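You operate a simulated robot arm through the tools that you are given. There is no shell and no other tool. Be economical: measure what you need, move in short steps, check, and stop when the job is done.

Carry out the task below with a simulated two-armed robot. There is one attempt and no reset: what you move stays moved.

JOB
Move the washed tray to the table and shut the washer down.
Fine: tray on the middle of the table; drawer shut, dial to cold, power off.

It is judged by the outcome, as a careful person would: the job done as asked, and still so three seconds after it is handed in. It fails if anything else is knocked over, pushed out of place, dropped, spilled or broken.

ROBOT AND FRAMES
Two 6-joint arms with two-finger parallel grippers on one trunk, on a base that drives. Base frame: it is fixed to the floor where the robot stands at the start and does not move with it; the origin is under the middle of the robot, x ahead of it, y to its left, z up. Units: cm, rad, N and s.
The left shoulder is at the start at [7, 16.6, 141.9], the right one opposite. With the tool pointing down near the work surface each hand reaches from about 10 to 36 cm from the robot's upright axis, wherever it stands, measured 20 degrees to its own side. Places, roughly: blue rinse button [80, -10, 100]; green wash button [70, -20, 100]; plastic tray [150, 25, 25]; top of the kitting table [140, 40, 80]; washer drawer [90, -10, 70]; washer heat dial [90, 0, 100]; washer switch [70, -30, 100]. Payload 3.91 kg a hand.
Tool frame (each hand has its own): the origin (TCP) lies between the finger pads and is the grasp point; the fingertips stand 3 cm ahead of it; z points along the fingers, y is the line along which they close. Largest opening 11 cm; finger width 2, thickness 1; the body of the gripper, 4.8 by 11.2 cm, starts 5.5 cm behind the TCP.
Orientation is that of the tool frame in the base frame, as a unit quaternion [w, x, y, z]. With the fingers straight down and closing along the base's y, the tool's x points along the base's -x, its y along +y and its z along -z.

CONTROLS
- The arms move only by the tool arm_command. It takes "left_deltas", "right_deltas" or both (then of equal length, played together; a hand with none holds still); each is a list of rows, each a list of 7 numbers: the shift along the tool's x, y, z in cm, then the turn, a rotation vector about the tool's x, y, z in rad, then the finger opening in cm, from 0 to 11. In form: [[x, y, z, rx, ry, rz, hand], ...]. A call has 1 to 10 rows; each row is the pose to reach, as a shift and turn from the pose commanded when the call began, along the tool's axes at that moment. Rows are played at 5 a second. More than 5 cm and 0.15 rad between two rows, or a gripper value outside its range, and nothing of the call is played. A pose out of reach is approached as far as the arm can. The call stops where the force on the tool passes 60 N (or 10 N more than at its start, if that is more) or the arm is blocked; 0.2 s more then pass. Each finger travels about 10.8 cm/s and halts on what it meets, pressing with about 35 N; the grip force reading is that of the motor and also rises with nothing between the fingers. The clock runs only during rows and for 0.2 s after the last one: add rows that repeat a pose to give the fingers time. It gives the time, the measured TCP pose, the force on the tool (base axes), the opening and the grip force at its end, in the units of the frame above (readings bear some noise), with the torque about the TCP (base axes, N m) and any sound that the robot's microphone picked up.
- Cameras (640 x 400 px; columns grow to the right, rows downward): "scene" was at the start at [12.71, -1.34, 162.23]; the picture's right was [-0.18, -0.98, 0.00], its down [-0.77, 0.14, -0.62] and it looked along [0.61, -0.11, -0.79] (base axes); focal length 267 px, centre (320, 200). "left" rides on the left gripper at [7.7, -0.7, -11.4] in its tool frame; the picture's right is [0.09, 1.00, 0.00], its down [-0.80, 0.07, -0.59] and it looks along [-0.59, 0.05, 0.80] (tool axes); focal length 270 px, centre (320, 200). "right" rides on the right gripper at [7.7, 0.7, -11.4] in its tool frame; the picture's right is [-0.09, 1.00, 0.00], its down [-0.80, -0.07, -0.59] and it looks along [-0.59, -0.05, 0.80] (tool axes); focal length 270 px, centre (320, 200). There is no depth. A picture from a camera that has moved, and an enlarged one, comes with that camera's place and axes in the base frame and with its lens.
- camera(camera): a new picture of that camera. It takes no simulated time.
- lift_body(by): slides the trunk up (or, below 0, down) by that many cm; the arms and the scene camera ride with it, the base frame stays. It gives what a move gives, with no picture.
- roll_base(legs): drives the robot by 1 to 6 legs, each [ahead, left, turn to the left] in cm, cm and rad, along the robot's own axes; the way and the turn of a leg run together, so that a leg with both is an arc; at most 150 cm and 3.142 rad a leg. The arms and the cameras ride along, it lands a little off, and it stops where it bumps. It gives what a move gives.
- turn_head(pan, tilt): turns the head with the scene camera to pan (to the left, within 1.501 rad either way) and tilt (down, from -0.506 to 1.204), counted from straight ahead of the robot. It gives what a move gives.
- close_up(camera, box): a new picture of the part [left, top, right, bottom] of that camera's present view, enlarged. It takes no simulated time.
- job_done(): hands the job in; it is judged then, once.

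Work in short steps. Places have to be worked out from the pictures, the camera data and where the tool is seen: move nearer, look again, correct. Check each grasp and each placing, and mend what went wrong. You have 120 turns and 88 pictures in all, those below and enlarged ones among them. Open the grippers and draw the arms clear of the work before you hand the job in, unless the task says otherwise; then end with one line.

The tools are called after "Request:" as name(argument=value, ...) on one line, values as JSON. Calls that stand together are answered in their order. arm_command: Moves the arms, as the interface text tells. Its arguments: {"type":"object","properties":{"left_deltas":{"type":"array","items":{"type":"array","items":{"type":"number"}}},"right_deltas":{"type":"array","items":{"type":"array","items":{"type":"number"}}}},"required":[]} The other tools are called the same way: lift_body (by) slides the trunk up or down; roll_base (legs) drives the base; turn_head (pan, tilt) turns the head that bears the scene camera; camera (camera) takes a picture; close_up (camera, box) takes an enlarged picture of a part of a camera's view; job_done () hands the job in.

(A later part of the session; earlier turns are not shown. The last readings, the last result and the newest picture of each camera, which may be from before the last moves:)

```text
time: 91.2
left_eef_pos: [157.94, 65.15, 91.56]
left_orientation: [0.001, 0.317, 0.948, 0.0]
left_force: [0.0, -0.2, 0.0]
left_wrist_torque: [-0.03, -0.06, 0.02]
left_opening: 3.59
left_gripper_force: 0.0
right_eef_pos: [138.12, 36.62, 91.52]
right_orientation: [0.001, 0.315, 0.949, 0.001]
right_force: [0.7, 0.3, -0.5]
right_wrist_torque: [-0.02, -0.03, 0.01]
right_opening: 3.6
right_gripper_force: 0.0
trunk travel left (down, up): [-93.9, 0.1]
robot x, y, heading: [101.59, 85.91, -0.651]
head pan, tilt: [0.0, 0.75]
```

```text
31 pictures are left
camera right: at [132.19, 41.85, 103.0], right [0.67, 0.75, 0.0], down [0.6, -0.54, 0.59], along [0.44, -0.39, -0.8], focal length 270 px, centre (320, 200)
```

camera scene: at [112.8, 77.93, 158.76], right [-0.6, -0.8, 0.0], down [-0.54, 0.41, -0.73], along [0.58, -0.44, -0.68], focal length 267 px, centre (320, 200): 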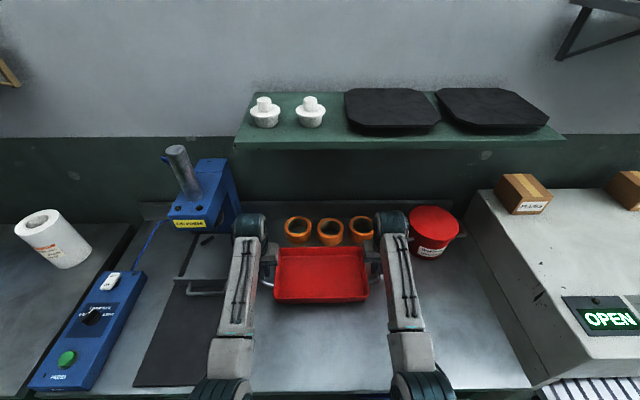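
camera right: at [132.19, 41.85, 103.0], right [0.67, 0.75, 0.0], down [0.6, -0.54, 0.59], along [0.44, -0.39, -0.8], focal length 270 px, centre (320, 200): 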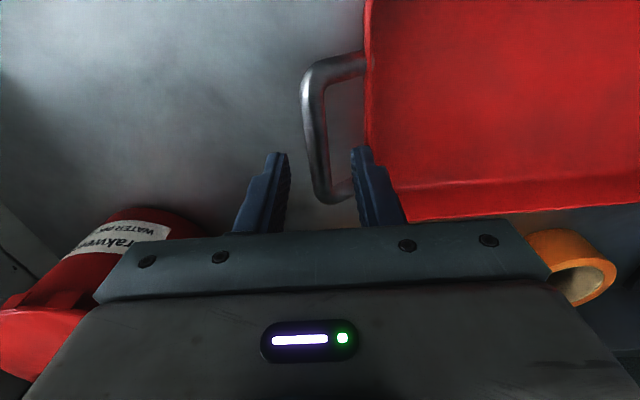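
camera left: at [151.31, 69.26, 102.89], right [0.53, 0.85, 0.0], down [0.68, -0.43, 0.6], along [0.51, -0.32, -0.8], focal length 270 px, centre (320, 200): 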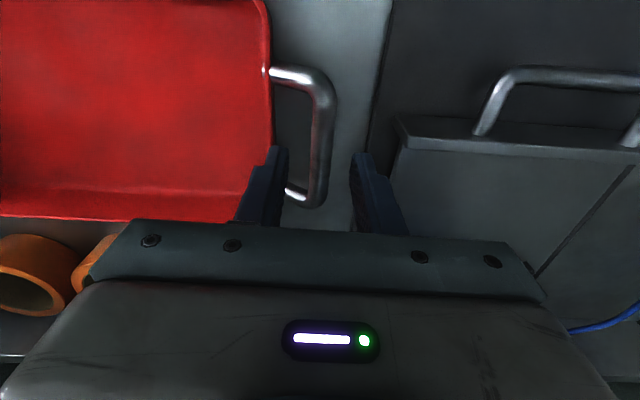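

Tray released in place. I raise the arms 7 cm clear and back the base away 50 cm.

Request:
arm_command(right_deltas=[[0, 0, -2, 0, 0, 0, 3.6], [0, 0, -4, 0, 0, 0, 3.6], [0, 0, -6, 0, 0, 0, 3.6], [0, 0, -7.5, 0, 0, 0, 3.6]], left_deltas=[[0, 0, -2, 0, 0, 0, 3.6], [0, 0, -4, 0, 0, 0, 3.6], [0, 0, -6, 0, 0, 0, 3.6], [0, 0, -7.5, 0, 0, 0, 3.6]])

Request:
roll_base(legs=[[-65, 0, 0.02]])

Request:
camera(camera="scene")

```text
time: 92.2
left_eef_pos: [157.7, 65.18, 99.33]
left_orientation: [0.002, 0.318, 0.948, 0.0]
left_force: [0.6, -0.1, -0.3]
left_wrist_torque: [-0.02, -0.01, 0.0]
left_opening: 3.59
left_gripper_force: 0.0
right_eef_pos: [137.96, 36.71, 99.19]
right_orientation: [0.001, 0.316, 0.949, 0.002]
right_force: [-0.7, 0.4, 0.3]
right_wrist_torque: [0.01, 0.03, 0.0]
right_opening: 3.62
right_gripper_force: 0.1
trunk travel left (down, up): [-93.9, 0.1]
robot x, y, heading: [101.83, 85.87, -0.642]
head pan, tilt: [0.0, 0.75]
```

```text
time: 95.8
left_eef_pos: [106.07, 105.19, 99.13]
left_orientation: [0.001, 0.3, 0.954, 0.0]
left_force: [0.4, 0.5, 0.4]
left_wrist_torque: [-0.01, -0.03, -0.02]
left_opening: 3.62
left_gripper_force: 0.1
right_eef_pos: [87.46, 76.21, 99.11]
right_orientation: [0.001, 0.299, 0.954, 0.001]
right_force: [0.3, 0.0, -0.1]
right_wrist_torque: [0.01, 0.01, 0.0]
right_opening: 3.61
right_gripper_force: 0.0
trunk travel left (down, up): [-93.9, 0.1]
robot x, y, heading: [49.62, 124.36, -0.614]
head pan, tilt: [0.0, 0.75]
```

```text
30 pictures are left
camera scene: at [60.82, 116.32, 165.94], right [-0.57, -0.82, 0.0], down [-0.56, 0.39, -0.73], along [0.6, -0.42, -0.68], focal length 267 px, centre (320, 200)
```

scene: 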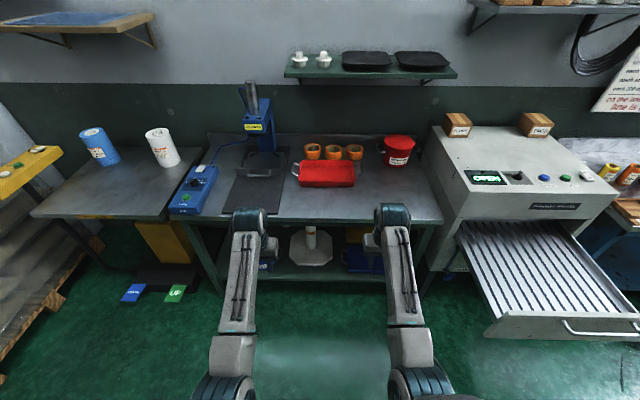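

The tray is well placed. Next I close the drawer: I strafe so the right hand comes before the drawer handle, keeping hands high, then back off.

Request:
roll_base(legs=[[0, 0, -0.016], [0, -72, 0], [-18, 0, 0]])

Request:
camera(camera="scene")

Request:
camera(camera="right")

```text
time: 101.1
left_eef_pos: [48.69, 57.08, 99.1]
left_orientation: [-0.001, 0.313, 0.95, 0.0]
left_force: [0.8, 0.1, -0.9]
left_wrist_torque: [-0.01, 0.05, 0.01]
left_opening: 3.61
left_gripper_force: 0.0
right_eef_pos: [29.54, 28.53, 98.88]
right_orientation: [-0.002, 0.311, 0.95, 0.002]
right_force: [1.4, 0.4, -0.8]
right_wrist_torque: [0.01, 0.03, 0.03]
right_opening: 3.59
right_gripper_force: 0.1
trunk travel left (down, up): [-93.9, 0.1]
robot x, y, heading: [-7.48, 77.97, -0.636]
head pan, tilt: [0.0, 0.75]
```

```text
29 pictures are left
camera scene: at [3.97, 69.38, 165.91], right [-0.6, -0.8, 0.0], down [-0.55, 0.41, -0.73], along [0.59, -0.43, -0.68], focal length 267 px, centre (320, 200)
```

scene: 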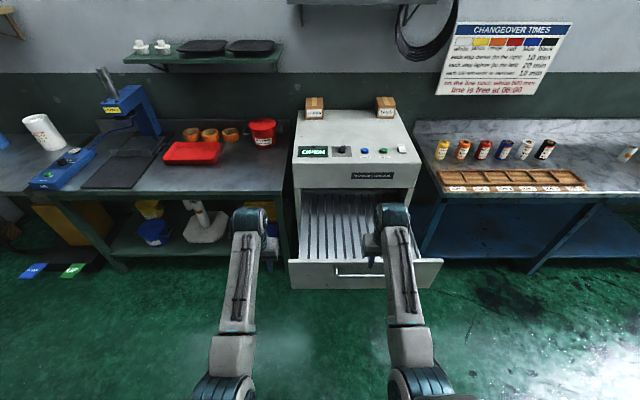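

```text
28 pictures are left
camera right: at [23.67, 33.6, 110.47], right [0.66, 0.75, 0.0], down [0.6, -0.53, 0.59], along [0.45, -0.39, -0.81], focal length 270 px, centre (320, 200)
```

right: 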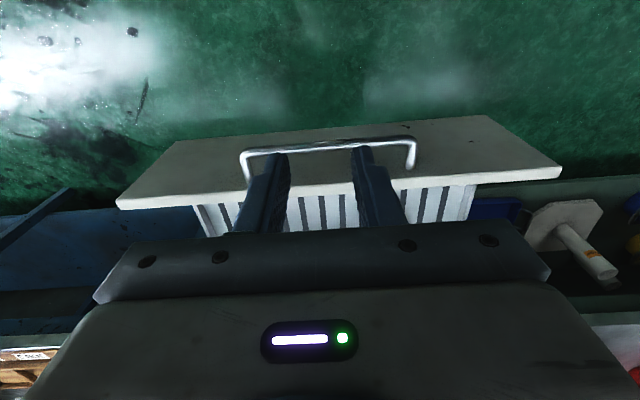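

The bar is 7.4 cm ahead of the right hand and centred. I close the fingers, pull the left hand back a little, lower the trunk 21 cm and push the drawer in by driving 40 cm.

Request:
arm_command(right_deltas=[[0, 0, 0, 0, 0, 0, 2], [0, 0, 0, 0, 0, 0, 0.5], [0, 0, 0, 0, 0, 0, 0]], left_deltas=[[2, 1, 0, 0, 0, 0, 2], [4, 2, 0, 0, 0, 0, 0.5], [6, 3, 0, 0, 0, 0, 0]])

Request:
lift_body(by=-20.5)

Request:
roll_base(legs=[[25, 0, 0]])

Request:
camera(camera="scene")

```text
time: 101.9
left_eef_pos: [45.53, 63.33, 99.22]
left_orientation: [0.001, 0.313, 0.95, 0.0]
left_force: [-0.1, -0.1, 0.0]
left_wrist_torque: [0.02, 0.0, 0.0]
left_opening: 0.02
left_gripper_force: 35.3
right_eef_pos: [29.13, 28.8, 99.22]
right_orientation: [0.002, 0.311, 0.95, 0.001]
right_force: [0.3, -0.8, -0.2]
right_wrist_torque: [0.02, -0.03, 0.01]
right_opening: 0.0
right_gripper_force: 35.4
trunk travel left (down, up): [-93.9, 0.1]
robot x, y, heading: [-7.32, 77.75, -0.64]
head pan, tilt: [0.0, 0.75]
```

```text
time: 104.1
left_eef_pos: [45.68, 63.14, 78.62]
left_orientation: [0.0, 0.312, 0.95, 0.0]
left_force: [0.0, -0.3, 0.2]
left_wrist_torque: [0.02, -0.02, -0.02]
left_opening: 0.02
left_gripper_force: 34.5
right_eef_pos: [29.15, 28.78, 78.7]
right_orientation: [0.001, 0.311, 0.95, 0.001]
right_force: [-1.0, -0.1, -0.3]
right_wrist_torque: [-0.03, -0.01, 0.02]
right_opening: 0.0
right_gripper_force: 35.3
trunk travel left (down, up): [-73.4, 20.6]
robot x, y, heading: [-7.53, 77.6, -0.637]
head pan, tilt: [0.0, 0.75]
```

```text
time: 106.0
left_eef_pos: [65.9, 48.1, 78.6]
left_orientation: [0.001, 0.313, 0.95, 0.0]
left_force: [-0.5, -0.6, -0.3]
left_wrist_torque: [0.0, -0.01, 0.0]
left_opening: 0.0
left_gripper_force: 35.0
right_eef_pos: [49.56, 13.58, 78.76]
right_orientation: [0.001, 0.311, 0.95, 0.002]
right_force: [0.6, 0.6, 0.4]
right_wrist_torque: [-0.03, -0.02, -0.01]
right_opening: 0.01
right_gripper_force: 34.8
trunk travel left (down, up): [-73.4, 20.6]
robot x, y, heading: [12.65, 62.65, -0.634]
head pan, tilt: [0.0, 0.75]
```

```text
27 pictures are left
camera scene: at [23.89, 54.62, 145.47], right [-0.59, -0.8, 0.0], down [-0.55, 0.41, -0.73], along [0.59, -0.43, -0.68], focal length 267 px, centre (320, 200)
```

scene: 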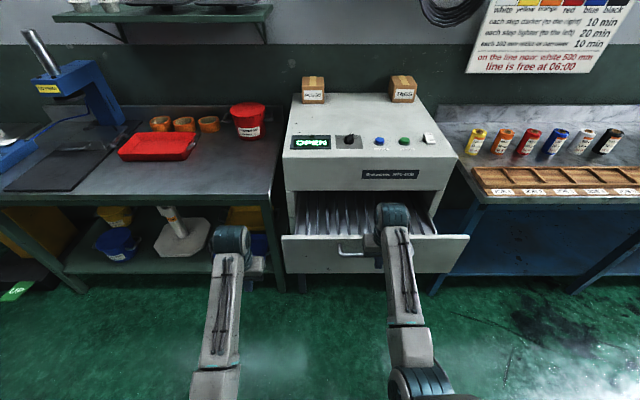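

Pushing works; about 19 cm remains. I drive 17 cm more.

Request:
roll_base(legs=[[17, 0, 0]])

Request:
arm_command(right_deltas=[[-0.7, 0, 0, 0, 0, 0, 0], [-1.4, 0, 0, 0, 0, 0, 0], [-2.1, 0, 0, 0, 0, 0, 0], [-2.8, 0, 0, 0, 0, 0, 0]])

Request:
camera(camera="scene")

```text
time: 107.4
left_eef_pos: [79.59, 38.14, 78.52]
left_orientation: [0.0, 0.312, 0.95, 0.0]
left_force: [0.8, -0.1, 0.3]
left_wrist_torque: [-0.03, 0.0, -0.03]
left_opening: 0.0
left_gripper_force: 35.1
right_eef_pos: [63.15, 3.73, 78.74]
right_orientation: [0.001, 0.31, 0.951, 0.002]
right_force: [0.7, -0.5, -0.4]
right_wrist_torque: [0.03, 0.01, -0.04]
right_opening: 0.0
right_gripper_force: 34.6
trunk travel left (down, up): [-73.4, 20.6]
robot x, y, heading: [26.33, 52.29, -0.634]
head pan, tilt: [0.0, 0.75]
```

```text
time: 108.4
left_eef_pos: [79.57, 38.19, 78.54]
left_orientation: [0.001, 0.312, 0.95, 0.001]
left_force: [0.4, -0.1, -0.1]
left_wrist_torque: [0.05, 0.02, 0.03]
left_opening: 0.0
left_gripper_force: 35.3
right_eef_pos: [65.57, 1.86, 78.83]
right_orientation: [0.001, 0.31, 0.951, 0.002]
right_force: [-0.5, 0.0, 0.3]
right_wrist_torque: [-0.01, 0.02, -0.01]
right_opening: 0.0
right_gripper_force: 35.2
trunk travel left (down, up): [-73.4, 20.6]
robot x, y, heading: [26.57, 52.34, -0.635]
head pan, tilt: [0.0, 0.75]
```

```text
26 pictures are left
camera scene: at [37.51, 44.6, 145.46], right [-0.59, -0.8, 0.0], down [-0.55, 0.4, -0.73], along [0.59, -0.43, -0.68], focal length 267 px, centre (320, 200)
```

scene: 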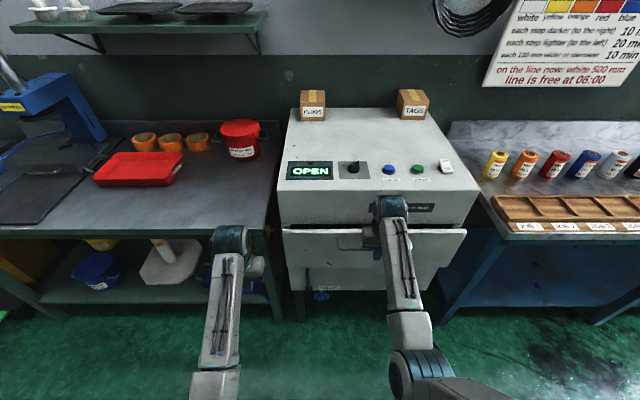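

Still slightly open (display OPEN). I continue pushing with the arm up to 4 cm, watching for the stop.

Request:
arm_command(right_deltas=[[-0.7, 0, 0, 0, 0, 0, 0], [-1.4, 0, 0, 0, 0, 0, 0], [-2.1, 0, 0, 0, 0, 0, 0], [-2.8, 0, 0, 0, 0, 0, 0], [-3.5, 0, 0, 0, 0, 0, 0], [-4.2, 0, 0, 0, 0, 0, 0]])

Request:
close_up(camera="scene", box=[260, 140, 500, 300])

```text
time: 109.8
left_eef_pos: [79.19, 38.51, 79.02]
left_orientation: [0.004, 0.313, 0.95, -0.001]
left_force: [0.5, -0.2, 0.5]
left_wrist_torque: [0.0, -0.06, -0.01]
left_opening: 0.0
left_gripper_force: 35.3
right_eef_pos: [67.8, 0.67, 78.63]
right_orientation: [-0.008, 0.311, 0.95, 0.005]
right_force: [-23.9, 16.0, 18.6]
right_wrist_torque: [-0.18, -0.09, -0.21]
right_opening: 0.0
right_gripper_force: 34.8
trunk travel left (down, up): [-73.4, 20.6]
robot x, y, heading: [26.56, 52.53, -0.636]
head pan, tilt: [0.0, 0.75]
stopped in row 6 (right hand): the force on the tool passed its limit at 65 N (the readings are from after the stop); the commanded pose is now the measured one
```

```text
2.50 times, centred on (380, 220) of scene
camera zoom: at [36.79, 45.26, 145.6], right [-0.59, -0.8, 0.0], down [-0.55, 0.4, -0.74], along [0.59, -0.44, -0.68], focal length 667 px, centre (170, 150)
```

zoom: 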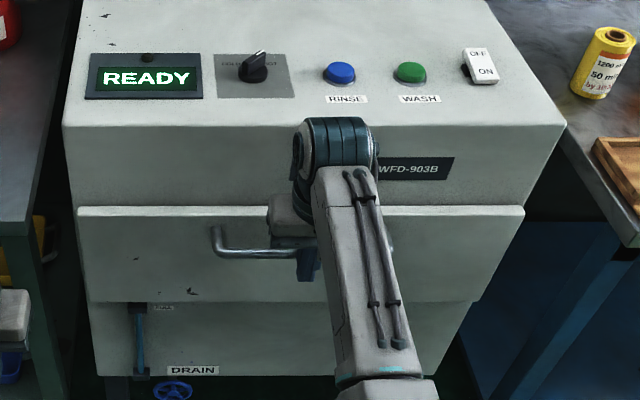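

Display shows READY: the drawer is shut. I back the hand off, retreat the base and raise the trunk to look at dial and switch.

Request:
arm_command(right_deltas=[[1.5, 0, 0, 0, 0, 0, 0], [4, 0, 0, 0, 0, 0, 0]])

Request:
roll_base(legs=[[-18, 0, 0]])

Request:
lift_body(by=20.6)

Request:
camera(camera="scene")

```text
time: 110.4
left_eef_pos: [79.41, 38.28, 78.64]
left_orientation: [0.003, 0.313, 0.95, -0.001]
left_force: [0.3, 0.2, -0.2]
left_wrist_torque: [0.01, -0.02, 0.01]
left_opening: 0.0
left_gripper_force: 34.9
right_eef_pos: [65.13, 2.67, 78.18]
right_orientation: [-0.006, 0.31, 0.951, 0.004]
right_force: [0.0, 0.2, 0.3]
right_wrist_torque: [-0.06, -0.04, -0.04]
right_opening: 0.0
right_gripper_force: 35.2
trunk travel left (down, up): [-73.4, 20.6]
robot x, y, heading: [27.0, 52.3, -0.634]
head pan, tilt: [0.0, 0.75]
```

```text
time: 111.9
left_eef_pos: [65.23, 48.99, 78.5]
left_orientation: [0.001, 0.31, 0.951, 0.0]
left_force: [-0.1, 0.5, 0.3]
left_wrist_torque: [0.03, 0.03, -0.02]
left_opening: 0.0
left_gripper_force: 35.3
right_eef_pos: [51.03, 13.4, 78.09]
right_orientation: [-0.009, 0.308, 0.951, 0.004]
right_force: [0.5, -0.6, 0.3]
right_wrist_torque: [-0.01, -0.01, -0.01]
right_opening: 0.0
right_gripper_force: 34.9
trunk travel left (down, up): [-73.4, 20.6]
robot x, y, heading: [12.15, 63.25, -0.629]
head pan, tilt: [0.0, 0.75]
```

```text
time: 114.2
left_eef_pos: [65.18, 49.03, 99.25]
left_orientation: [0.001, 0.311, 0.951, 0.0]
left_force: [-0.7, 0.6, 0.6]
left_wrist_torque: [-0.01, 0.01, 0.01]
left_opening: 0.02
left_gripper_force: 35.0
right_eef_pos: [51.07, 13.25, 98.65]
right_orientation: [-0.009, 0.308, 0.951, 0.005]
right_force: [0.2, 0.6, 0.0]
right_wrist_torque: [-0.02, -0.03, 0.01]
right_opening: 0.0
right_gripper_force: 35.1
trunk travel left (down, up): [-94.0, 0.0]
robot x, y, heading: [12.02, 63.48, -0.631]
head pan, tilt: [0.0, 0.75]
```

```text
24 pictures are left
camera scene: at [23.12, 55.24, 166.05], right [-0.59, -0.81, 0.0], down [-0.55, 0.4, -0.73], along [0.59, -0.43, -0.68], focal length 267 px, centre (320, 200)
```

scene: 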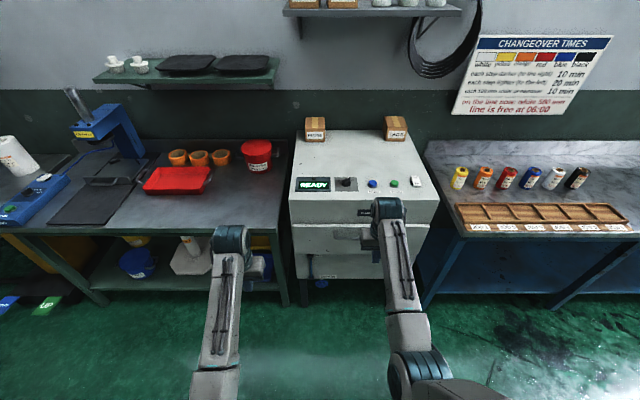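

I zoom on the control panel.

Request:
close_up(camera="scene", box=[290, 165, 434, 220])

Request:
close_up(camera="scene", box=[325, 170, 370, 198])

```text
4.44 times, centred on (362, 192) of scene
camera zoom: at [23.12, 55.24, 166.05], right [-0.59, -0.81, 0.0], down [-0.55, 0.4, -0.73], along [0.59, -0.43, -0.68], focal length 1185 px, centre (133, 233)
```

zoom: 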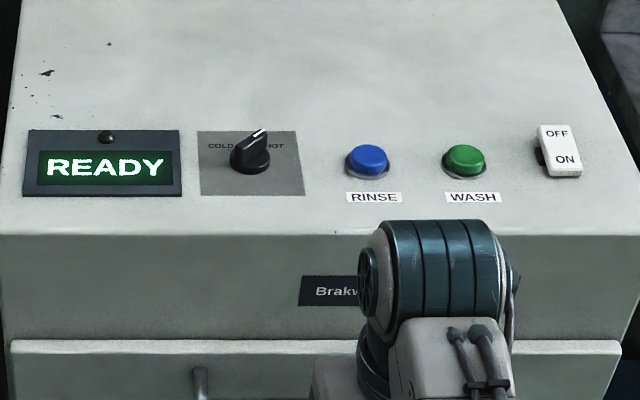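

```text
14.22 times, centred on (348, 184) of scene
camera zoom: at [23.12, 55.24, 166.05], right [-0.59, -0.81, 0.0], down [-0.55, 0.4, -0.73], along [0.59, -0.43, -0.68], focal length 3793 px, centre (-71, 428)
```

zoom: 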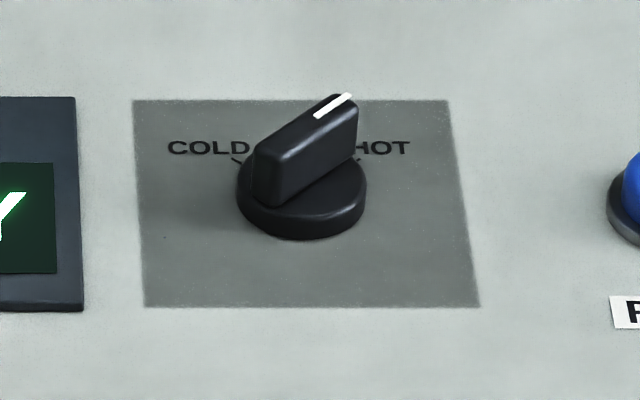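

The dial points to HOT (right-back) and must turn about 95° counter-clockwise to COLD. Panel z is ≈95.7, so the hand must first go higher; I try raising the right hand while moving it outward and set yaw by +0.78 with 4 cm opening.

Request:
arm_command(right_deltas=[[-1, -1.5, -1, 0.02, 0, 0.12, 1], [-2, -3, -2, 0.02, 0, 0.24, 2], [-3, -4.5, -3, 0.02, 0, 0.36, 3], [-3.5, -6, -4, 0.02, 0, 0.48, 4], [-3.5, -7, -5, 0.02, 0, 0.6, 4], [-3.5, -8, -6, 0.02, 0, 0.72, 4]])

```text
time: 115.6
left_eef_pos: [65.17, 49.01, 99.19]
left_orientation: [0.001, 0.311, 0.95, 0.0]
left_force: [0.2, -0.2, -0.6]
left_wrist_torque: [0.01, -0.01, -0.01]
left_opening: 0.01
left_gripper_force: 35.4
right_eef_pos: [49.42, 4.58, 104.48]
right_orientation: [-0.013, 0.625, 0.781, -0.006]
right_force: [-0.2, -0.4, 0.4]
right_wrist_torque: [-0.03, -0.02, -0.02]
right_opening: 3.98
right_gripper_force: 0.0
trunk travel left (down, up): [-94.0, 0.0]
robot x, y, heading: [11.61, 63.06, -0.63]
head pan, tilt: [0.0, 0.75]
```

Raised to z 104.5 with the right yaw. I drive towards the dial, stopping about 6 cm short, and look with the wrist camera.

Request:
roll_base(legs=[[0, 14.4, 0], [29, 0, 0]])

Request:
camera(camera="right")

Request:
camera(camera="scene")

```text
time: 118.5
left_eef_pos: [96.86, 44.12, 99.21]
left_orientation: [0.001, 0.308, 0.951, 0.0]
left_force: [-0.6, 0.1, 0.0]
left_wrist_torque: [0.0, 0.02, -0.05]
left_opening: 0.0
left_gripper_force: 35.3
right_eef_pos: [81.2, -0.35, 104.63]
right_orientation: [-0.014, 0.622, 0.783, -0.008]
right_force: [0.0, -0.5, -1.0]
right_wrist_torque: [-0.01, 0.01, 0.0]
right_opening: 3.97
right_gripper_force: 0.2
trunk travel left (down, up): [-94.0, 0.0]
robot x, y, heading: [43.74, 57.77, -0.629]
head pan, tilt: [0.0, 0.75]
```

```text
21 pictures are left
camera right: at [80.49, 7.3, 116.21], right [0.99, 0.14, -0.03], down [0.13, -0.8, 0.59], along [0.06, -0.59, -0.81], focal length 270 px, centre (320, 200)
```

right: 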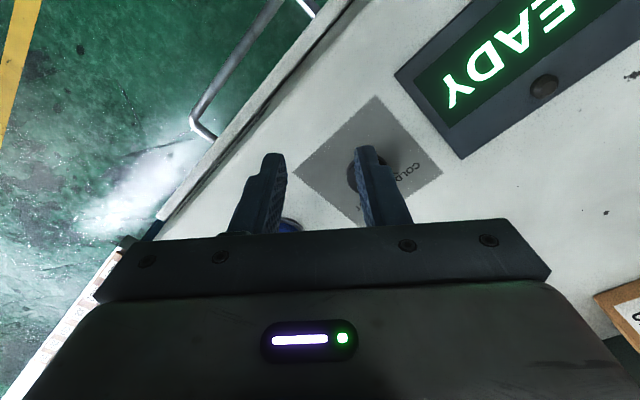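

```text
20 pictures are left
camera scene: at [54.52, 50.29, 166.09], right [-0.59, -0.81, 0.0], down [-0.55, 0.4, -0.73], along [0.59, -0.43, -0.68], focal length 267 px, centre (320, 200)
```

scene: 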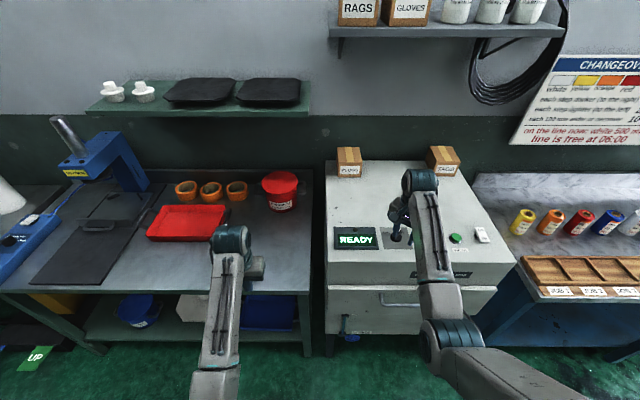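

The dial is about 5.6 cm ahead of the TCP. I drive that, then check again from above.

Request:
roll_base(legs=[[5.6, -0.3, 0]])

Request:
camera(camera="right")

Request:
close_up(camera="scene", box=[350, 170, 470, 270])

```text
time: 119.4
left_eef_pos: [100.63, 41.04, 99.55]
left_orientation: [0.005, 0.307, 0.952, -0.002]
left_force: [-0.2, -0.6, 0.5]
left_wrist_torque: [-0.03, -0.04, 0.02]
left_opening: 0.01
left_gripper_force: 34.9
right_eef_pos: [85.01, -3.37, 105.0]
right_orientation: [-0.01, 0.621, 0.784, -0.008]
right_force: [-0.4, 0.2, 0.7]
right_wrist_torque: [-0.06, -0.03, 0.01]
right_opening: 4.0
right_gripper_force: 0.0
trunk travel left (down, up): [-94.0, 0.0]
robot x, y, heading: [48.02, 54.93, -0.625]
head pan, tilt: [0.0, 0.75]
```

```text
19 pictures are left
camera right: at [84.27, 4.28, 116.56], right [0.99, 0.14, -0.02], down [0.13, -0.8, 0.59], along [0.06, -0.59, -0.81], focal length 270 px, centre (320, 200)
```

right: 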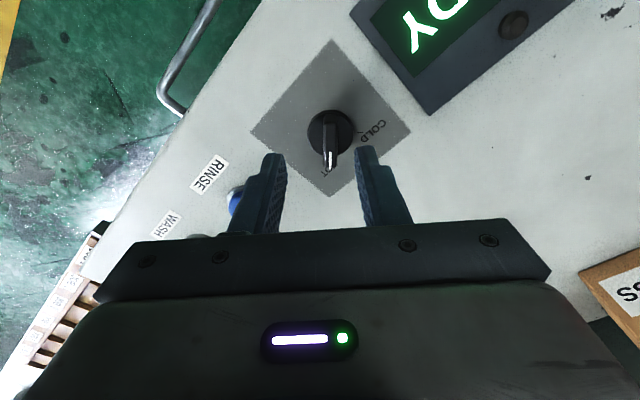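

```text
4.00 times, centred on (410, 220) of scene
camera zoom: at [58.06, 47.42, 166.17], right [-0.59, -0.81, 0.0], down [-0.55, 0.4, -0.74], along [0.6, -0.43, -0.68], focal length 1067 px, centre (-40, 120)
```

zoom: 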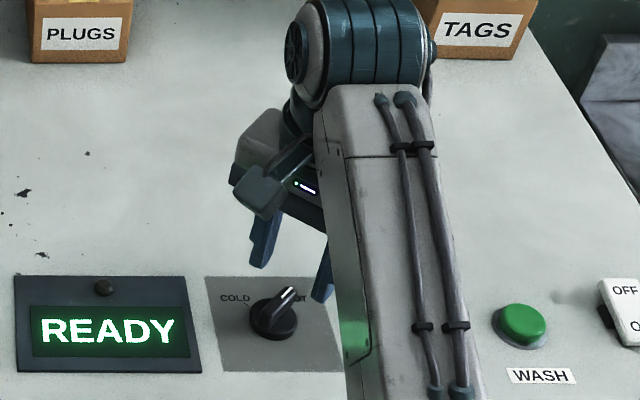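

The dial is at (85.6, −3.6) with its ridge aligned between the fingers. The trunk leans very slightly, so I lower the hand now (which straightens the arm) with a 0.5 cm correction, watching force.

Request:
arm_command(right_deltas=[[-0.1, 0.2, 1, 0, 0, 0, 4], [-0.3, 0.5, 2, 0, 0, 0, 4], [-0.3, 0.5, 3, 0, 0, 0, 4], [-0.3, 0.5, 4, 0, 0, 0, 4], [-0.3, 0.5, 4, 0, 0, 0, 4]])

Request:
camera(camera="right")

Request:
camera(camera="scene")

```text
time: 120.6
left_eef_pos: [101.07, 40.73, 99.2]
left_orientation: [0.002, 0.307, 0.952, -0.001]
left_force: [-0.1, 0.4, 0.2]
left_wrist_torque: [-0.01, -0.03, 0.01]
left_opening: 0.0
left_gripper_force: 35.0
right_eef_pos: [86.02, -3.95, 100.65]
right_orientation: [-0.012, 0.621, 0.784, -0.008]
right_force: [-0.6, -0.2, 0.9]
right_wrist_torque: [-0.05, -0.02, 0.03]
right_opening: 3.99
right_gripper_force: 0.0
trunk travel left (down, up): [-94.0, 0.0]
robot x, y, heading: [47.76, 54.55, -0.626]
head pan, tilt: [0.0, 0.75]
```

```text
17 pictures are left
camera right: at [85.33, 3.72, 112.25], right [0.99, 0.14, -0.03], down [0.13, -0.8, 0.59], along [0.06, -0.59, -0.81], focal length 270 px, centre (320, 200)
```

right: 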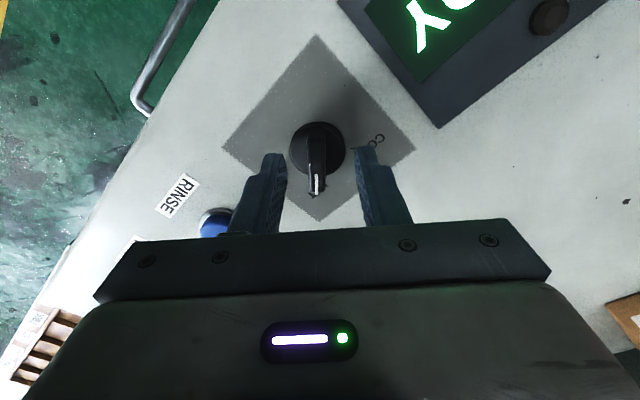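

```text
16 pictures are left
camera scene: at [58.82, 46.8, 166.08], right [-0.59, -0.81, 0.0], down [-0.55, 0.4, -0.73], along [0.59, -0.43, -0.68], focal length 267 px, centre (320, 200)
```

scene: 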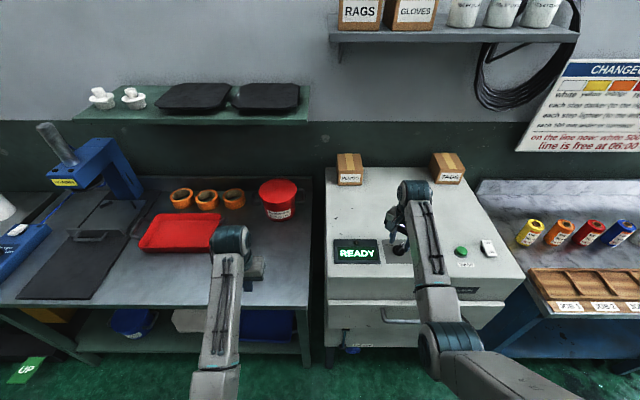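

Good alignment (0.3 cm off). I adjust, go 0.9 cm lower and close on the ridge.

Request:
arm_command(right_deltas=[[0, -0.28, 0.5, 0, 0, 0, 4], [0, -0.28, 0.9, 0, 0, 0, 4], [0, -0.28, 0.9, 0, 0, 0, 3], [0, -0.28, 0.9, 0, 0, 0, 2], [0, -0.28, 0.9, 0, 0, 0, 1], [0, -0.28, 0.9, 0, 0, 0, 0], [0, -0.28, 0.9, 0, 0, 0, 0]])

Request:
camera(camera="right")

```text
time: 122.2
left_eef_pos: [101.13, 40.66, 99.13]
left_orientation: [0.001, 0.307, 0.952, 0.0]
left_force: [0.4, 0.9, -0.7]
left_wrist_torque: [0.01, 0.0, 0.0]
left_opening: 0.0
left_gripper_force: 35.1
right_eef_pos: [85.86, -4.08, 99.61]
right_orientation: [-0.014, 0.621, 0.784, -0.008]
right_force: [-0.4, 0.9, -3.8]
right_wrist_torque: [0.01, -0.66, 0.04]
right_opening: 1.12
right_gripper_force: 45.3
trunk travel left (down, up): [-94.0, 0.0]
robot x, y, heading: [47.76, 54.38, -0.623]
head pan, tilt: [0.0, 0.75]
```

```text
15 pictures are left
camera right: at [85.09, 3.55, 111.15], right [0.99, 0.14, -0.03], down [0.13, -0.8, 0.59], along [0.06, -0.58, -0.81], focal length 270 px, centre (320, 200)
```

right: 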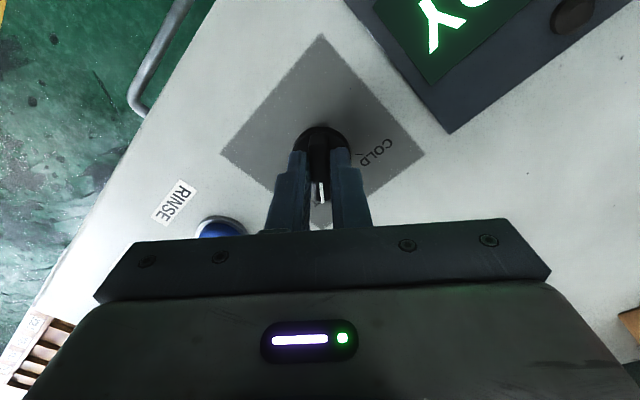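

The ridge is held (1.1 cm). I rotate counter-clockwise by 1.5 rad in steps.

Request:
arm_command(right_deltas=[[0, 0, 0, 0, 0, -0.15, 0], [0, 0, 0, 0, 0, -0.3, 0], [0, 0, 0, 0, 0, -0.45, 0], [0, 0, 0, 0, 0, -0.6, 0], [0, 0, 0, 0, 0, -0.75, 0], [0, 0, 0, 0, 0, -0.9, 0], [0, 0, 0, 0, 0, -1.05, 0], [0, 0, 0, 0, 0, -1.2, 0], [0, 0, 0, 0, 0, -1.35, 0], [0, 0, 0, 0, 0, -1.5, 0]])

Request:
camera(camera="right")

Request:
close_up(camera="scene", box=[340, 190, 460, 265])

```text
time: 124.4
left_eef_pos: [100.89, 40.43, 99.32]
left_orientation: [0.001, 0.307, 0.952, 0.0]
left_force: [0.2, -0.4, -0.4]
left_wrist_torque: [0.03, -0.02, 0.01]
left_opening: 0.01
left_gripper_force: 34.5
right_eef_pos: [85.45, -4.48, 99.62]
right_orientation: [-0.014, -0.08, 0.997, 0.002]
right_force: [-7.0, -16.6, 8.2]
right_wrist_torque: [-0.94, 1.38, -0.43]
right_opening: 1.1
right_gripper_force: 44.7
trunk travel left (down, up): [-94.0, 0.0]
robot x, y, heading: [48.02, 54.49, -0.628]
head pan, tilt: [0.0, 0.75]
```

```text
14 pictures are left
camera right: at [78.18, -5.03, 111.31], right [-0.07, 1.0, 0.0], down [0.82, 0.06, 0.57], along [0.57, 0.04, -0.82], focal length 270 px, centre (320, 200)
```

right: 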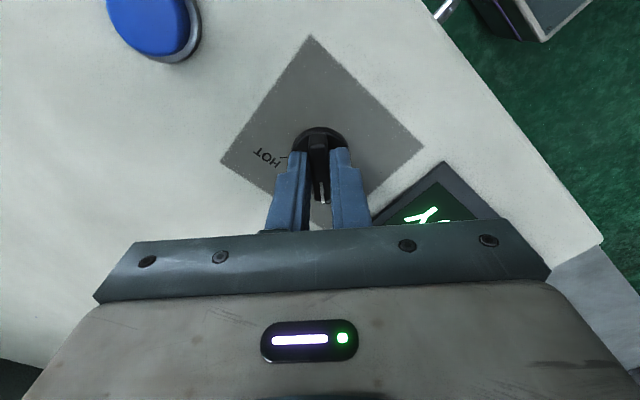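

```text
5.33 times, centred on (400, 228) of scene
camera zoom: at [58.73, 46.37, 166.07], right [-0.59, -0.81, 0.0], down [-0.55, 0.4, -0.73], along [0.59, -0.43, -0.68], focal length 1422 px, centre (-107, 53)
```

zoom: 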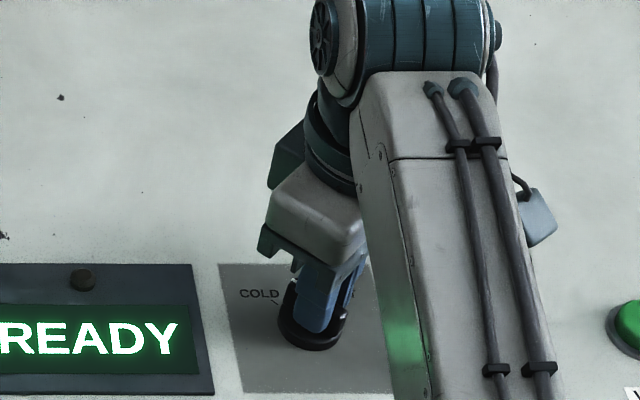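

The dial pointer now lies towards COLD; by symmetry with the HOT start about 0.05 rad more is needed. I add that, then release and raise.

Request:
arm_command(right_deltas=[[0, 0, 0, 0, 0, -0.05, 0], [0, 0, 0, 0, 0, -0.05, 0], [0, 0, 0, 0, 0, -0.05, 1.5], [0, 0, 0, 0, 0, -0.05, 2.5], [0, 0, 0, 0, 0, -0.05, 4], [0, 0, 0, 0, 0, -0.05, 4], [0, 0, -1.5, 0, 0, -0.05, 4], [0, 0, -3, 0, 0, -0.05, 4], [0, 0, -4.5, 0, 0, -0.05, 4]])

Request:
camera(camera="right")

```text
time: 126.4
left_eef_pos: [101.15, 40.58, 99.18]
left_orientation: [0.001, 0.307, 0.952, 0.0]
left_force: [-0.7, 0.1, 0.6]
left_wrist_torque: [-0.02, -0.02, 0.02]
left_opening: 0.0
left_gripper_force: 34.7
right_eef_pos: [85.88, -4.06, 104.07]
right_orientation: [-0.016, -0.104, 0.994, 0.003]
right_force: [0.0, -0.1, -0.2]
right_wrist_torque: [0.02, 0.02, -0.01]
right_opening: 4.01
right_gripper_force: 0.1
trunk travel left (down, up): [-94.0, 0.0]
robot x, y, heading: [48.05, 54.76, -0.628]
head pan, tilt: [0.0, 0.75]
```

```text
12 pictures are left
camera right: at [78.71, -5.01, 115.86], right [-0.12, 0.99, 0.01], down [0.82, 0.09, 0.57], along [0.56, 0.08, -0.82], focal length 270 px, centre (320, 200)
```

right: 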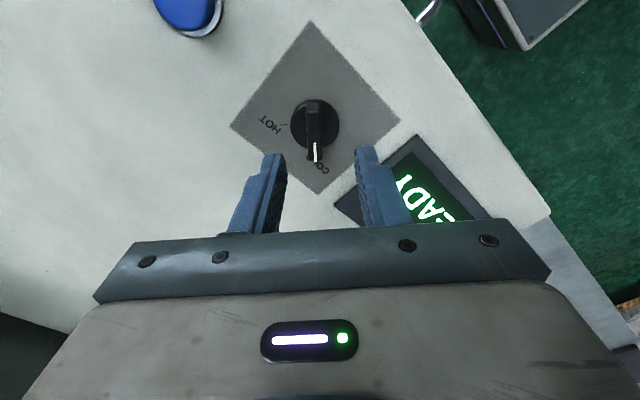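

The pointer is on COLD. Next the switch: its OFF end is near (70.2, −28.2). I first move the left hand outward and up so it clears the washer, and close the right fingers.

Request:
arm_command(right_deltas=[[0, 0, 0, 0, 0, 0.12, 3], [0, 0, 0, 0, 0, 0.24, 1.5], [0, 0, 0, 0, 0, 0.36, 0], [0, 0, 0, 0, 0, 0.5, 0], [0, 0, 0, 0, 0, 0.6, 0]], left_deltas=[[0, 2, -1, 0, 0, 0, 0], [0, 4, -2, 0, 0, 0, 0], [0, 6, -3, 0, 0, 0, 0], [0, 8, -4, 0, 0, 0, 0], [0, 10, -4.5, 0, 0, 0, 0]])

```text
time: 127.6
left_eef_pos: [107.85, 48.71, 100.42]
left_orientation: [0.002, 0.308, 0.951, -0.001]
left_force: [-0.1, -0.6, -0.1]
left_wrist_torque: [-0.03, 0.01, 0.0]
left_opening: 0.0
left_gripper_force: 34.8
left hand out of reach, approached as far as the arm can: row 1, 2, 3, 4, 5
right_eef_pos: [85.81, -4.03, 104.19]
right_orientation: [-0.016, 0.195, 0.981, -0.002]
right_force: [-0.1, 0.1, 0.2]
right_wrist_torque: [-0.04, 0.03, -0.01]
right_opening: 0.0
right_gripper_force: 35.0
trunk travel left (down, up): [-94.0, 0.0]
robot x, y, heading: [47.63, 54.45, -0.629]
head pan, tilt: [0.0, 0.75]
```

Left hand now clears. I back 5 cm, strafe right 28.7 cm and look with the wrist camera.

Request:
roll_base(legs=[[-5, 0, 0], [0, -28.7, 0]])

Request:
camera(camera="right")

```text
time: 130.1
left_eef_pos: [87.04, 28.94, 100.51]
left_orientation: [0.002, 0.306, 0.952, -0.002]
left_force: [-0.5, -0.3, 1.2]
left_wrist_torque: [-0.03, -0.02, 0.0]
left_opening: 0.0
left_gripper_force: 34.6
right_eef_pos: [65.33, -23.93, 104.24]
right_orientation: [-0.015, 0.192, 0.981, -0.001]
right_force: [-0.3, 0.3, -1.1]
right_wrist_torque: [-0.04, 0.03, 0.0]
right_opening: 0.0
right_gripper_force: 35.1
trunk travel left (down, up): [-94.0, 0.0]
robot x, y, heading: [27.08, 34.11, -0.622]
head pan, tilt: [0.0, 0.75]
```

```text
11 pictures are left
camera right: at [58.86, -20.45, 115.93], right [0.46, 0.89, -0.01], down [0.73, -0.37, 0.57], along [0.5, -0.27, -0.82], focal length 270 px, centre (320, 200)
```

right: 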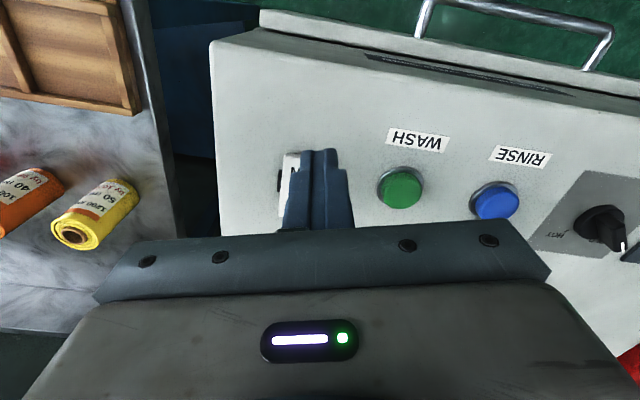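

The switch's near (ON) end is at about (66.2, −25.6); OFF end centre ≈ (69.2, −27.7). I drive 5.4 cm ahead, 0.7 right and verify by scene camera.

Request:
roll_base(legs=[[5.4, -0.7, 0]])

Request:
camera(camera="right")

Request:
close_up(camera="scene", box=[320, 180, 500, 292])

```text
time: 131.1
left_eef_pos: [90.23, 25.54, 100.76]
left_orientation: [0.006, 0.305, 0.952, -0.002]
left_force: [-0.7, 0.0, 0.6]
left_wrist_torque: [0.01, -0.06, 0.01]
left_opening: 0.0
left_gripper_force: 35.1
right_eef_pos: [68.82, -27.31, 104.61]
right_orientation: [-0.012, 0.191, 0.981, -0.003]
right_force: [-0.9, 0.3, 0.3]
right_wrist_torque: [-0.04, -0.05, -0.02]
right_opening: 0.0
right_gripper_force: 35.0
trunk travel left (down, up): [-94.0, 0.0]
robot x, y, heading: [30.92, 30.8, -0.622]
head pan, tilt: [0.0, 0.75]
```

```text
10 pictures are left
camera right: at [62.17, -23.78, 116.31], right [0.46, 0.89, -0.01], down [0.73, -0.37, 0.58], along [0.51, -0.27, -0.82], focal length 270 px, centre (320, 200)
```

right: 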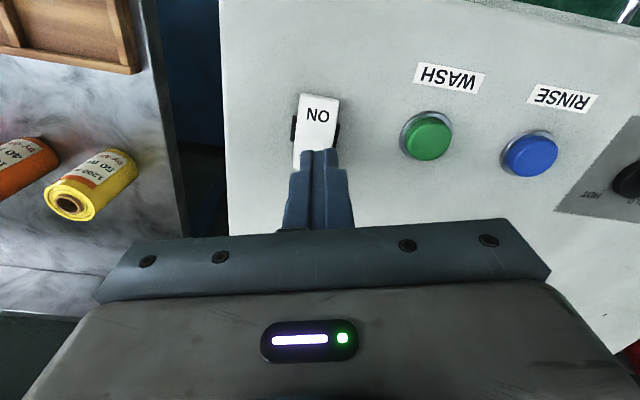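

```text
3.56 times, centred on (410, 236) of scene
camera zoom: at [41.23, 23.62, 166.17], right [-0.58, -0.81, 0.0], down [-0.55, 0.39, -0.74], along [0.6, -0.43, -0.68], focal length 948 px, centre (0, 72)
```

zoom: 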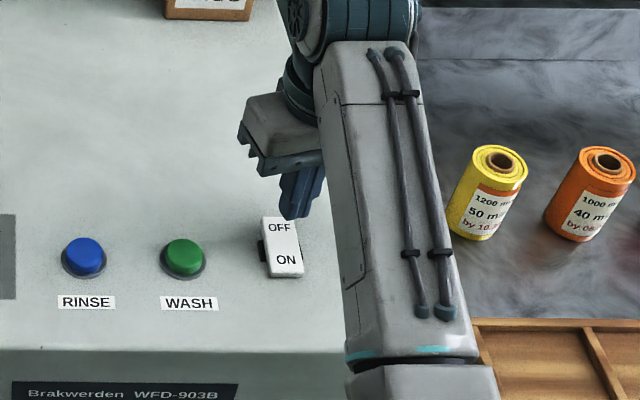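

The rocker pivot is just under the tip; OFF end is ~1.7 cm further. I shift there and press down in small steps.

Request:
arm_command(right_deltas=[[-0.8, -0.4, 0, 0, 0, 0, 0], [-1.5, -0.8, 0, 0, 0, 0, 0], [-1.5, -0.8, 0.8, 0, 0, 0, 0], [-1.5, -0.8, 1.6, 0, 0, 0, 0], [-1.5, -0.8, 2.4, 0, 0, 0, 0], [-1.5, -0.8, 3, 0, 0, 0, 0], [-1.5, -0.8, 3.6, 0, 0, 0, 0]])

Request:
camera(camera="right")

```text
time: 132.7
left_eef_pos: [90.92, 25.07, 100.49]
left_orientation: [0.003, 0.305, 0.952, -0.001]
left_force: [-0.5, -0.8, 0.4]
left_wrist_torque: [0.01, 0.0, -0.02]
left_opening: 0.0
left_gripper_force: 34.8
right_eef_pos: [70.36, -29.28, 100.32]
right_orientation: [-0.015, 0.192, 0.981, -0.001]
right_force: [0.4, 0.8, -0.3]
right_wrist_torque: [0.01, 0.01, 0.0]
right_opening: 0.0
right_gripper_force: 34.9
trunk travel left (down, up): [-94.0, 0.0]
robot x, y, heading: [31.34, 30.59, -0.624]
head pan, tilt: [0.0, 0.75]
```

```text
8 pictures are left
camera right: at [63.76, -25.65, 112.16], right [0.46, 0.89, -0.01], down [0.73, -0.37, 0.57], along [0.5, -0.27, -0.82], focal length 270 px, centre (320, 200)
```

right: 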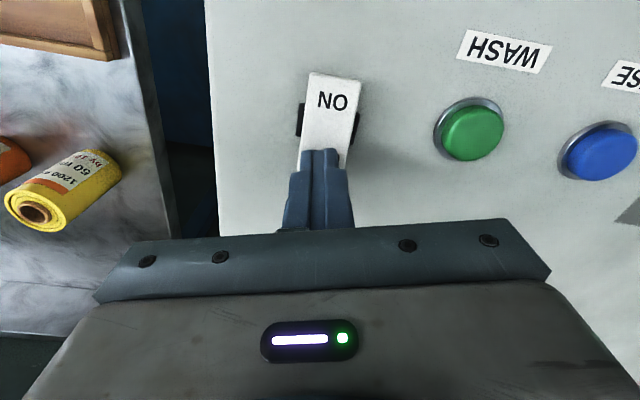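

No contact yet and the tip is at the switch's very end. I lift 2 cm, shift 1 cm back and press down again.

Request:
arm_command(right_deltas=[[0, 0, -1, 0, 0, 0, 0], [0, 0, -2, 0, 0, 0, 0], [1, 0.35, -2, 0, 0, 0, 0], [1, 0.35, -1.2, 0, 0, 0, 0], [1, 0.35, -0.4, 0, 0, 0, 0], [1, 0.35, 0.3, 0, 0, 0, 0], [1, 0.35, 0.8, 0, 0, 0, 0]])

Request:
close_up(camera="scene", box=[240, 180, 480, 300])

```text
time: 134.3
left_eef_pos: [90.92, 25.06, 100.44]
left_orientation: [0.003, 0.304, 0.953, -0.001]
left_force: [-0.1, -0.4, 0.3]
left_wrist_torque: [0.0, 0.02, 0.0]
left_opening: 0.01
left_gripper_force: 35.2
right_eef_pos: [69.56, -28.29, 99.67]
right_orientation: [-0.015, 0.192, 0.981, -0.001]
right_force: [0.1, -0.9, 1.0]
right_wrist_torque: [0.01, -0.03, -0.01]
right_opening: 0.03
right_gripper_force: 34.8
trunk travel left (down, up): [-94.0, 0.0]
robot x, y, heading: [31.19, 30.48, -0.62]
head pan, tilt: [0.0, 0.75]
```

```text
2.67 times, centred on (360, 240) of scene
camera zoom: at [42.16, 22.86, 166.06], right [-0.58, -0.81, 0.0], down [-0.56, 0.4, -0.73], along [0.59, -0.43, -0.68], focal length 711 px, centre (213, 93)
```

zoom: 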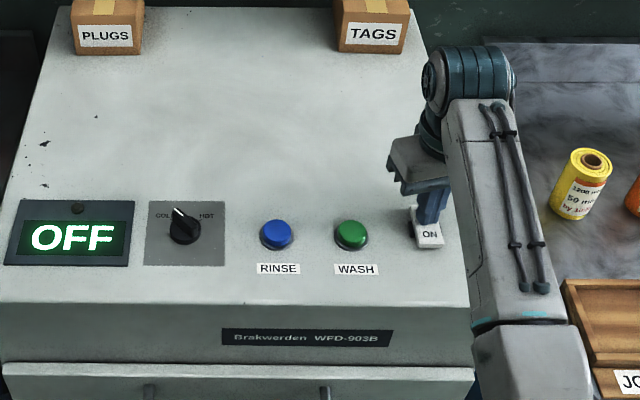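

The display reads OFF. I raise the hand and back away, then check the dial and switch.

Request:
arm_command(right_deltas=[[0, 0, -1.5, 0, 0, 0, 0], [0, 0, -3, 0, 0, 0, 0], [0, 0, -4.5, 0, 0, 0, 0]])

Request:
close_up(camera="scene", box=[285, 245, 335, 285])

```text
time: 135.1
left_eef_pos: [90.91, 25.0, 100.41]
left_orientation: [0.002, 0.304, 0.953, 0.0]
left_force: [0.1, 0.2, 0.6]
left_wrist_torque: [-0.05, 0.02, 0.0]
left_opening: 0.0
left_gripper_force: 35.2
right_eef_pos: [69.63, -28.41, 104.28]
right_orientation: [-0.015, 0.191, 0.981, -0.001]
right_force: [-0.3, -0.2, -0.2]
right_wrist_torque: [0.06, 0.04, -0.01]
right_opening: 0.01
right_gripper_force: 35.1
trunk travel left (down, up): [-94.0, 0.0]
robot x, y, heading: [31.06, 30.99, -0.619]
head pan, tilt: [0.0, 0.75]
```

```text
10.00 times, centred on (310, 265) of scene
camera zoom: at [42.16, 22.84, 166.06], right [-0.58, -0.81, 0.0], down [-0.56, 0.4, -0.73], along [0.59, -0.43, -0.68], focal length 2667 px, centre (420, -450)
```

zoom: 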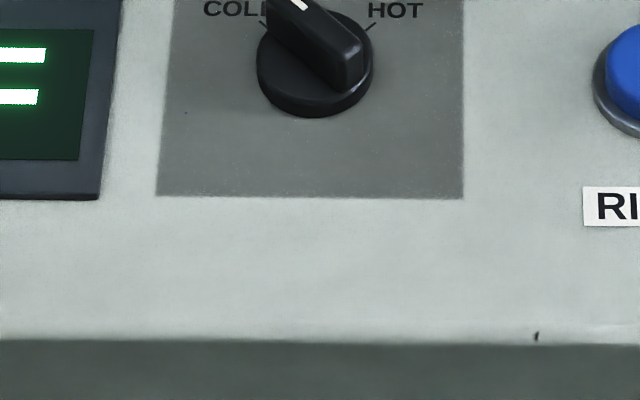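

The pointer is on the COLD side; I want a full view of it to judge the angle, so I back off a bit and tilt the head.

Request:
roll_base(legs=[[-14, 0, 0]])

Request:
turn_head(pan=0, tilt=0.9)

Request:
close_up(camera="scene", box=[250, 130, 410, 230])

```text
time: 136.4
left_eef_pos: [79.47, 33.03, 100.25]
left_orientation: [0.002, 0.308, 0.951, -0.001]
left_force: [0.2, 0.0, 0.1]
left_wrist_torque: [0.0, 0.02, 0.04]
left_opening: 0.01
left_gripper_force: 35.1
right_eef_pos: [57.88, -20.67, 104.0]
right_orientation: [-0.016, 0.195, 0.981, -0.001]
right_force: [0.0, 0.1, -0.6]
right_wrist_torque: [0.01, 0.02, -0.01]
right_opening: 0.0
right_gripper_force: 34.9
trunk travel left (down, up): [-94.0, 0.0]
robot x, y, heading: [19.37, 38.84, -0.624]
head pan, tilt: [0.0, 0.75]
```

```text
time: 137.1
left_eef_pos: [79.22, 33.17, 100.42]
left_orientation: [0.003, 0.308, 0.951, 0.0]
left_force: [0.6, 0.5, -0.7]
left_wrist_torque: [-0.05, 0.01, -0.02]
left_opening: 0.0
left_gripper_force: 34.5
right_eef_pos: [57.74, -20.4, 104.18]
right_orientation: [-0.014, 0.194, 0.981, 0.0]
right_force: [0.4, 0.0, -0.7]
right_wrist_torque: [-0.02, 0.01, 0.0]
right_opening: 0.0
right_gripper_force: 34.9
trunk travel left (down, up): [-94.0, 0.0]
robot x, y, heading: [19.67, 39.03, -0.623]
head pan, tilt: [0.0, 0.901]
```

```text
4.00 times, centred on (330, 180) of scene
camera zoom: at [29.91, 31.56, 164.87], right [-0.59, -0.81, 0.0], down [-0.64, 0.46, -0.62], along [0.5, -0.36, -0.78], focal length 1067 px, centre (280, 280)
```

zoom: 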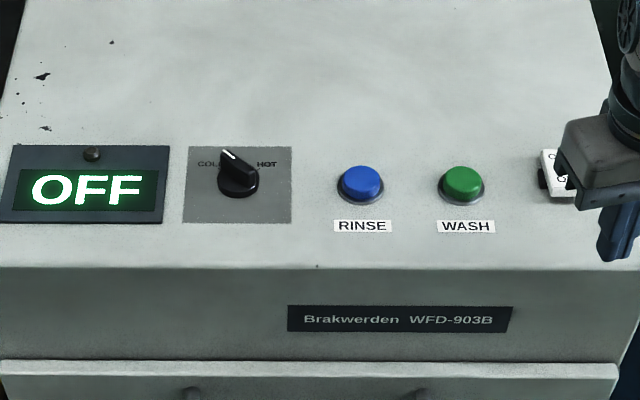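

Request:
close_up(camera="scene", box=[293, 160, 327, 190])

```text
13.33 times, centred on (310, 175) of scene
camera zoom: at [29.91, 31.56, 164.87], right [-0.59, -0.81, 0.0], down [-0.64, 0.46, -0.62], along [0.5, -0.36, -0.78], focal length 3556 px, centre (453, 533)
```

zoom: 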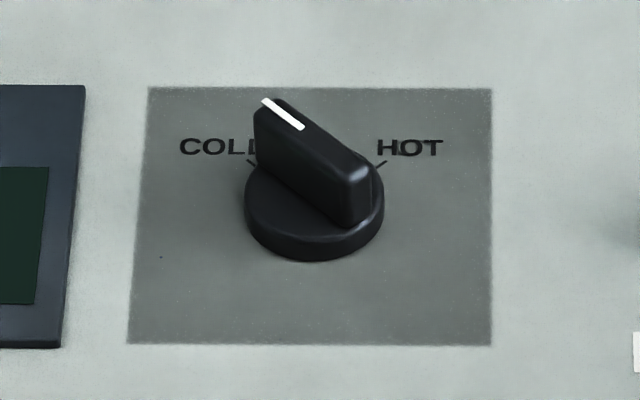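

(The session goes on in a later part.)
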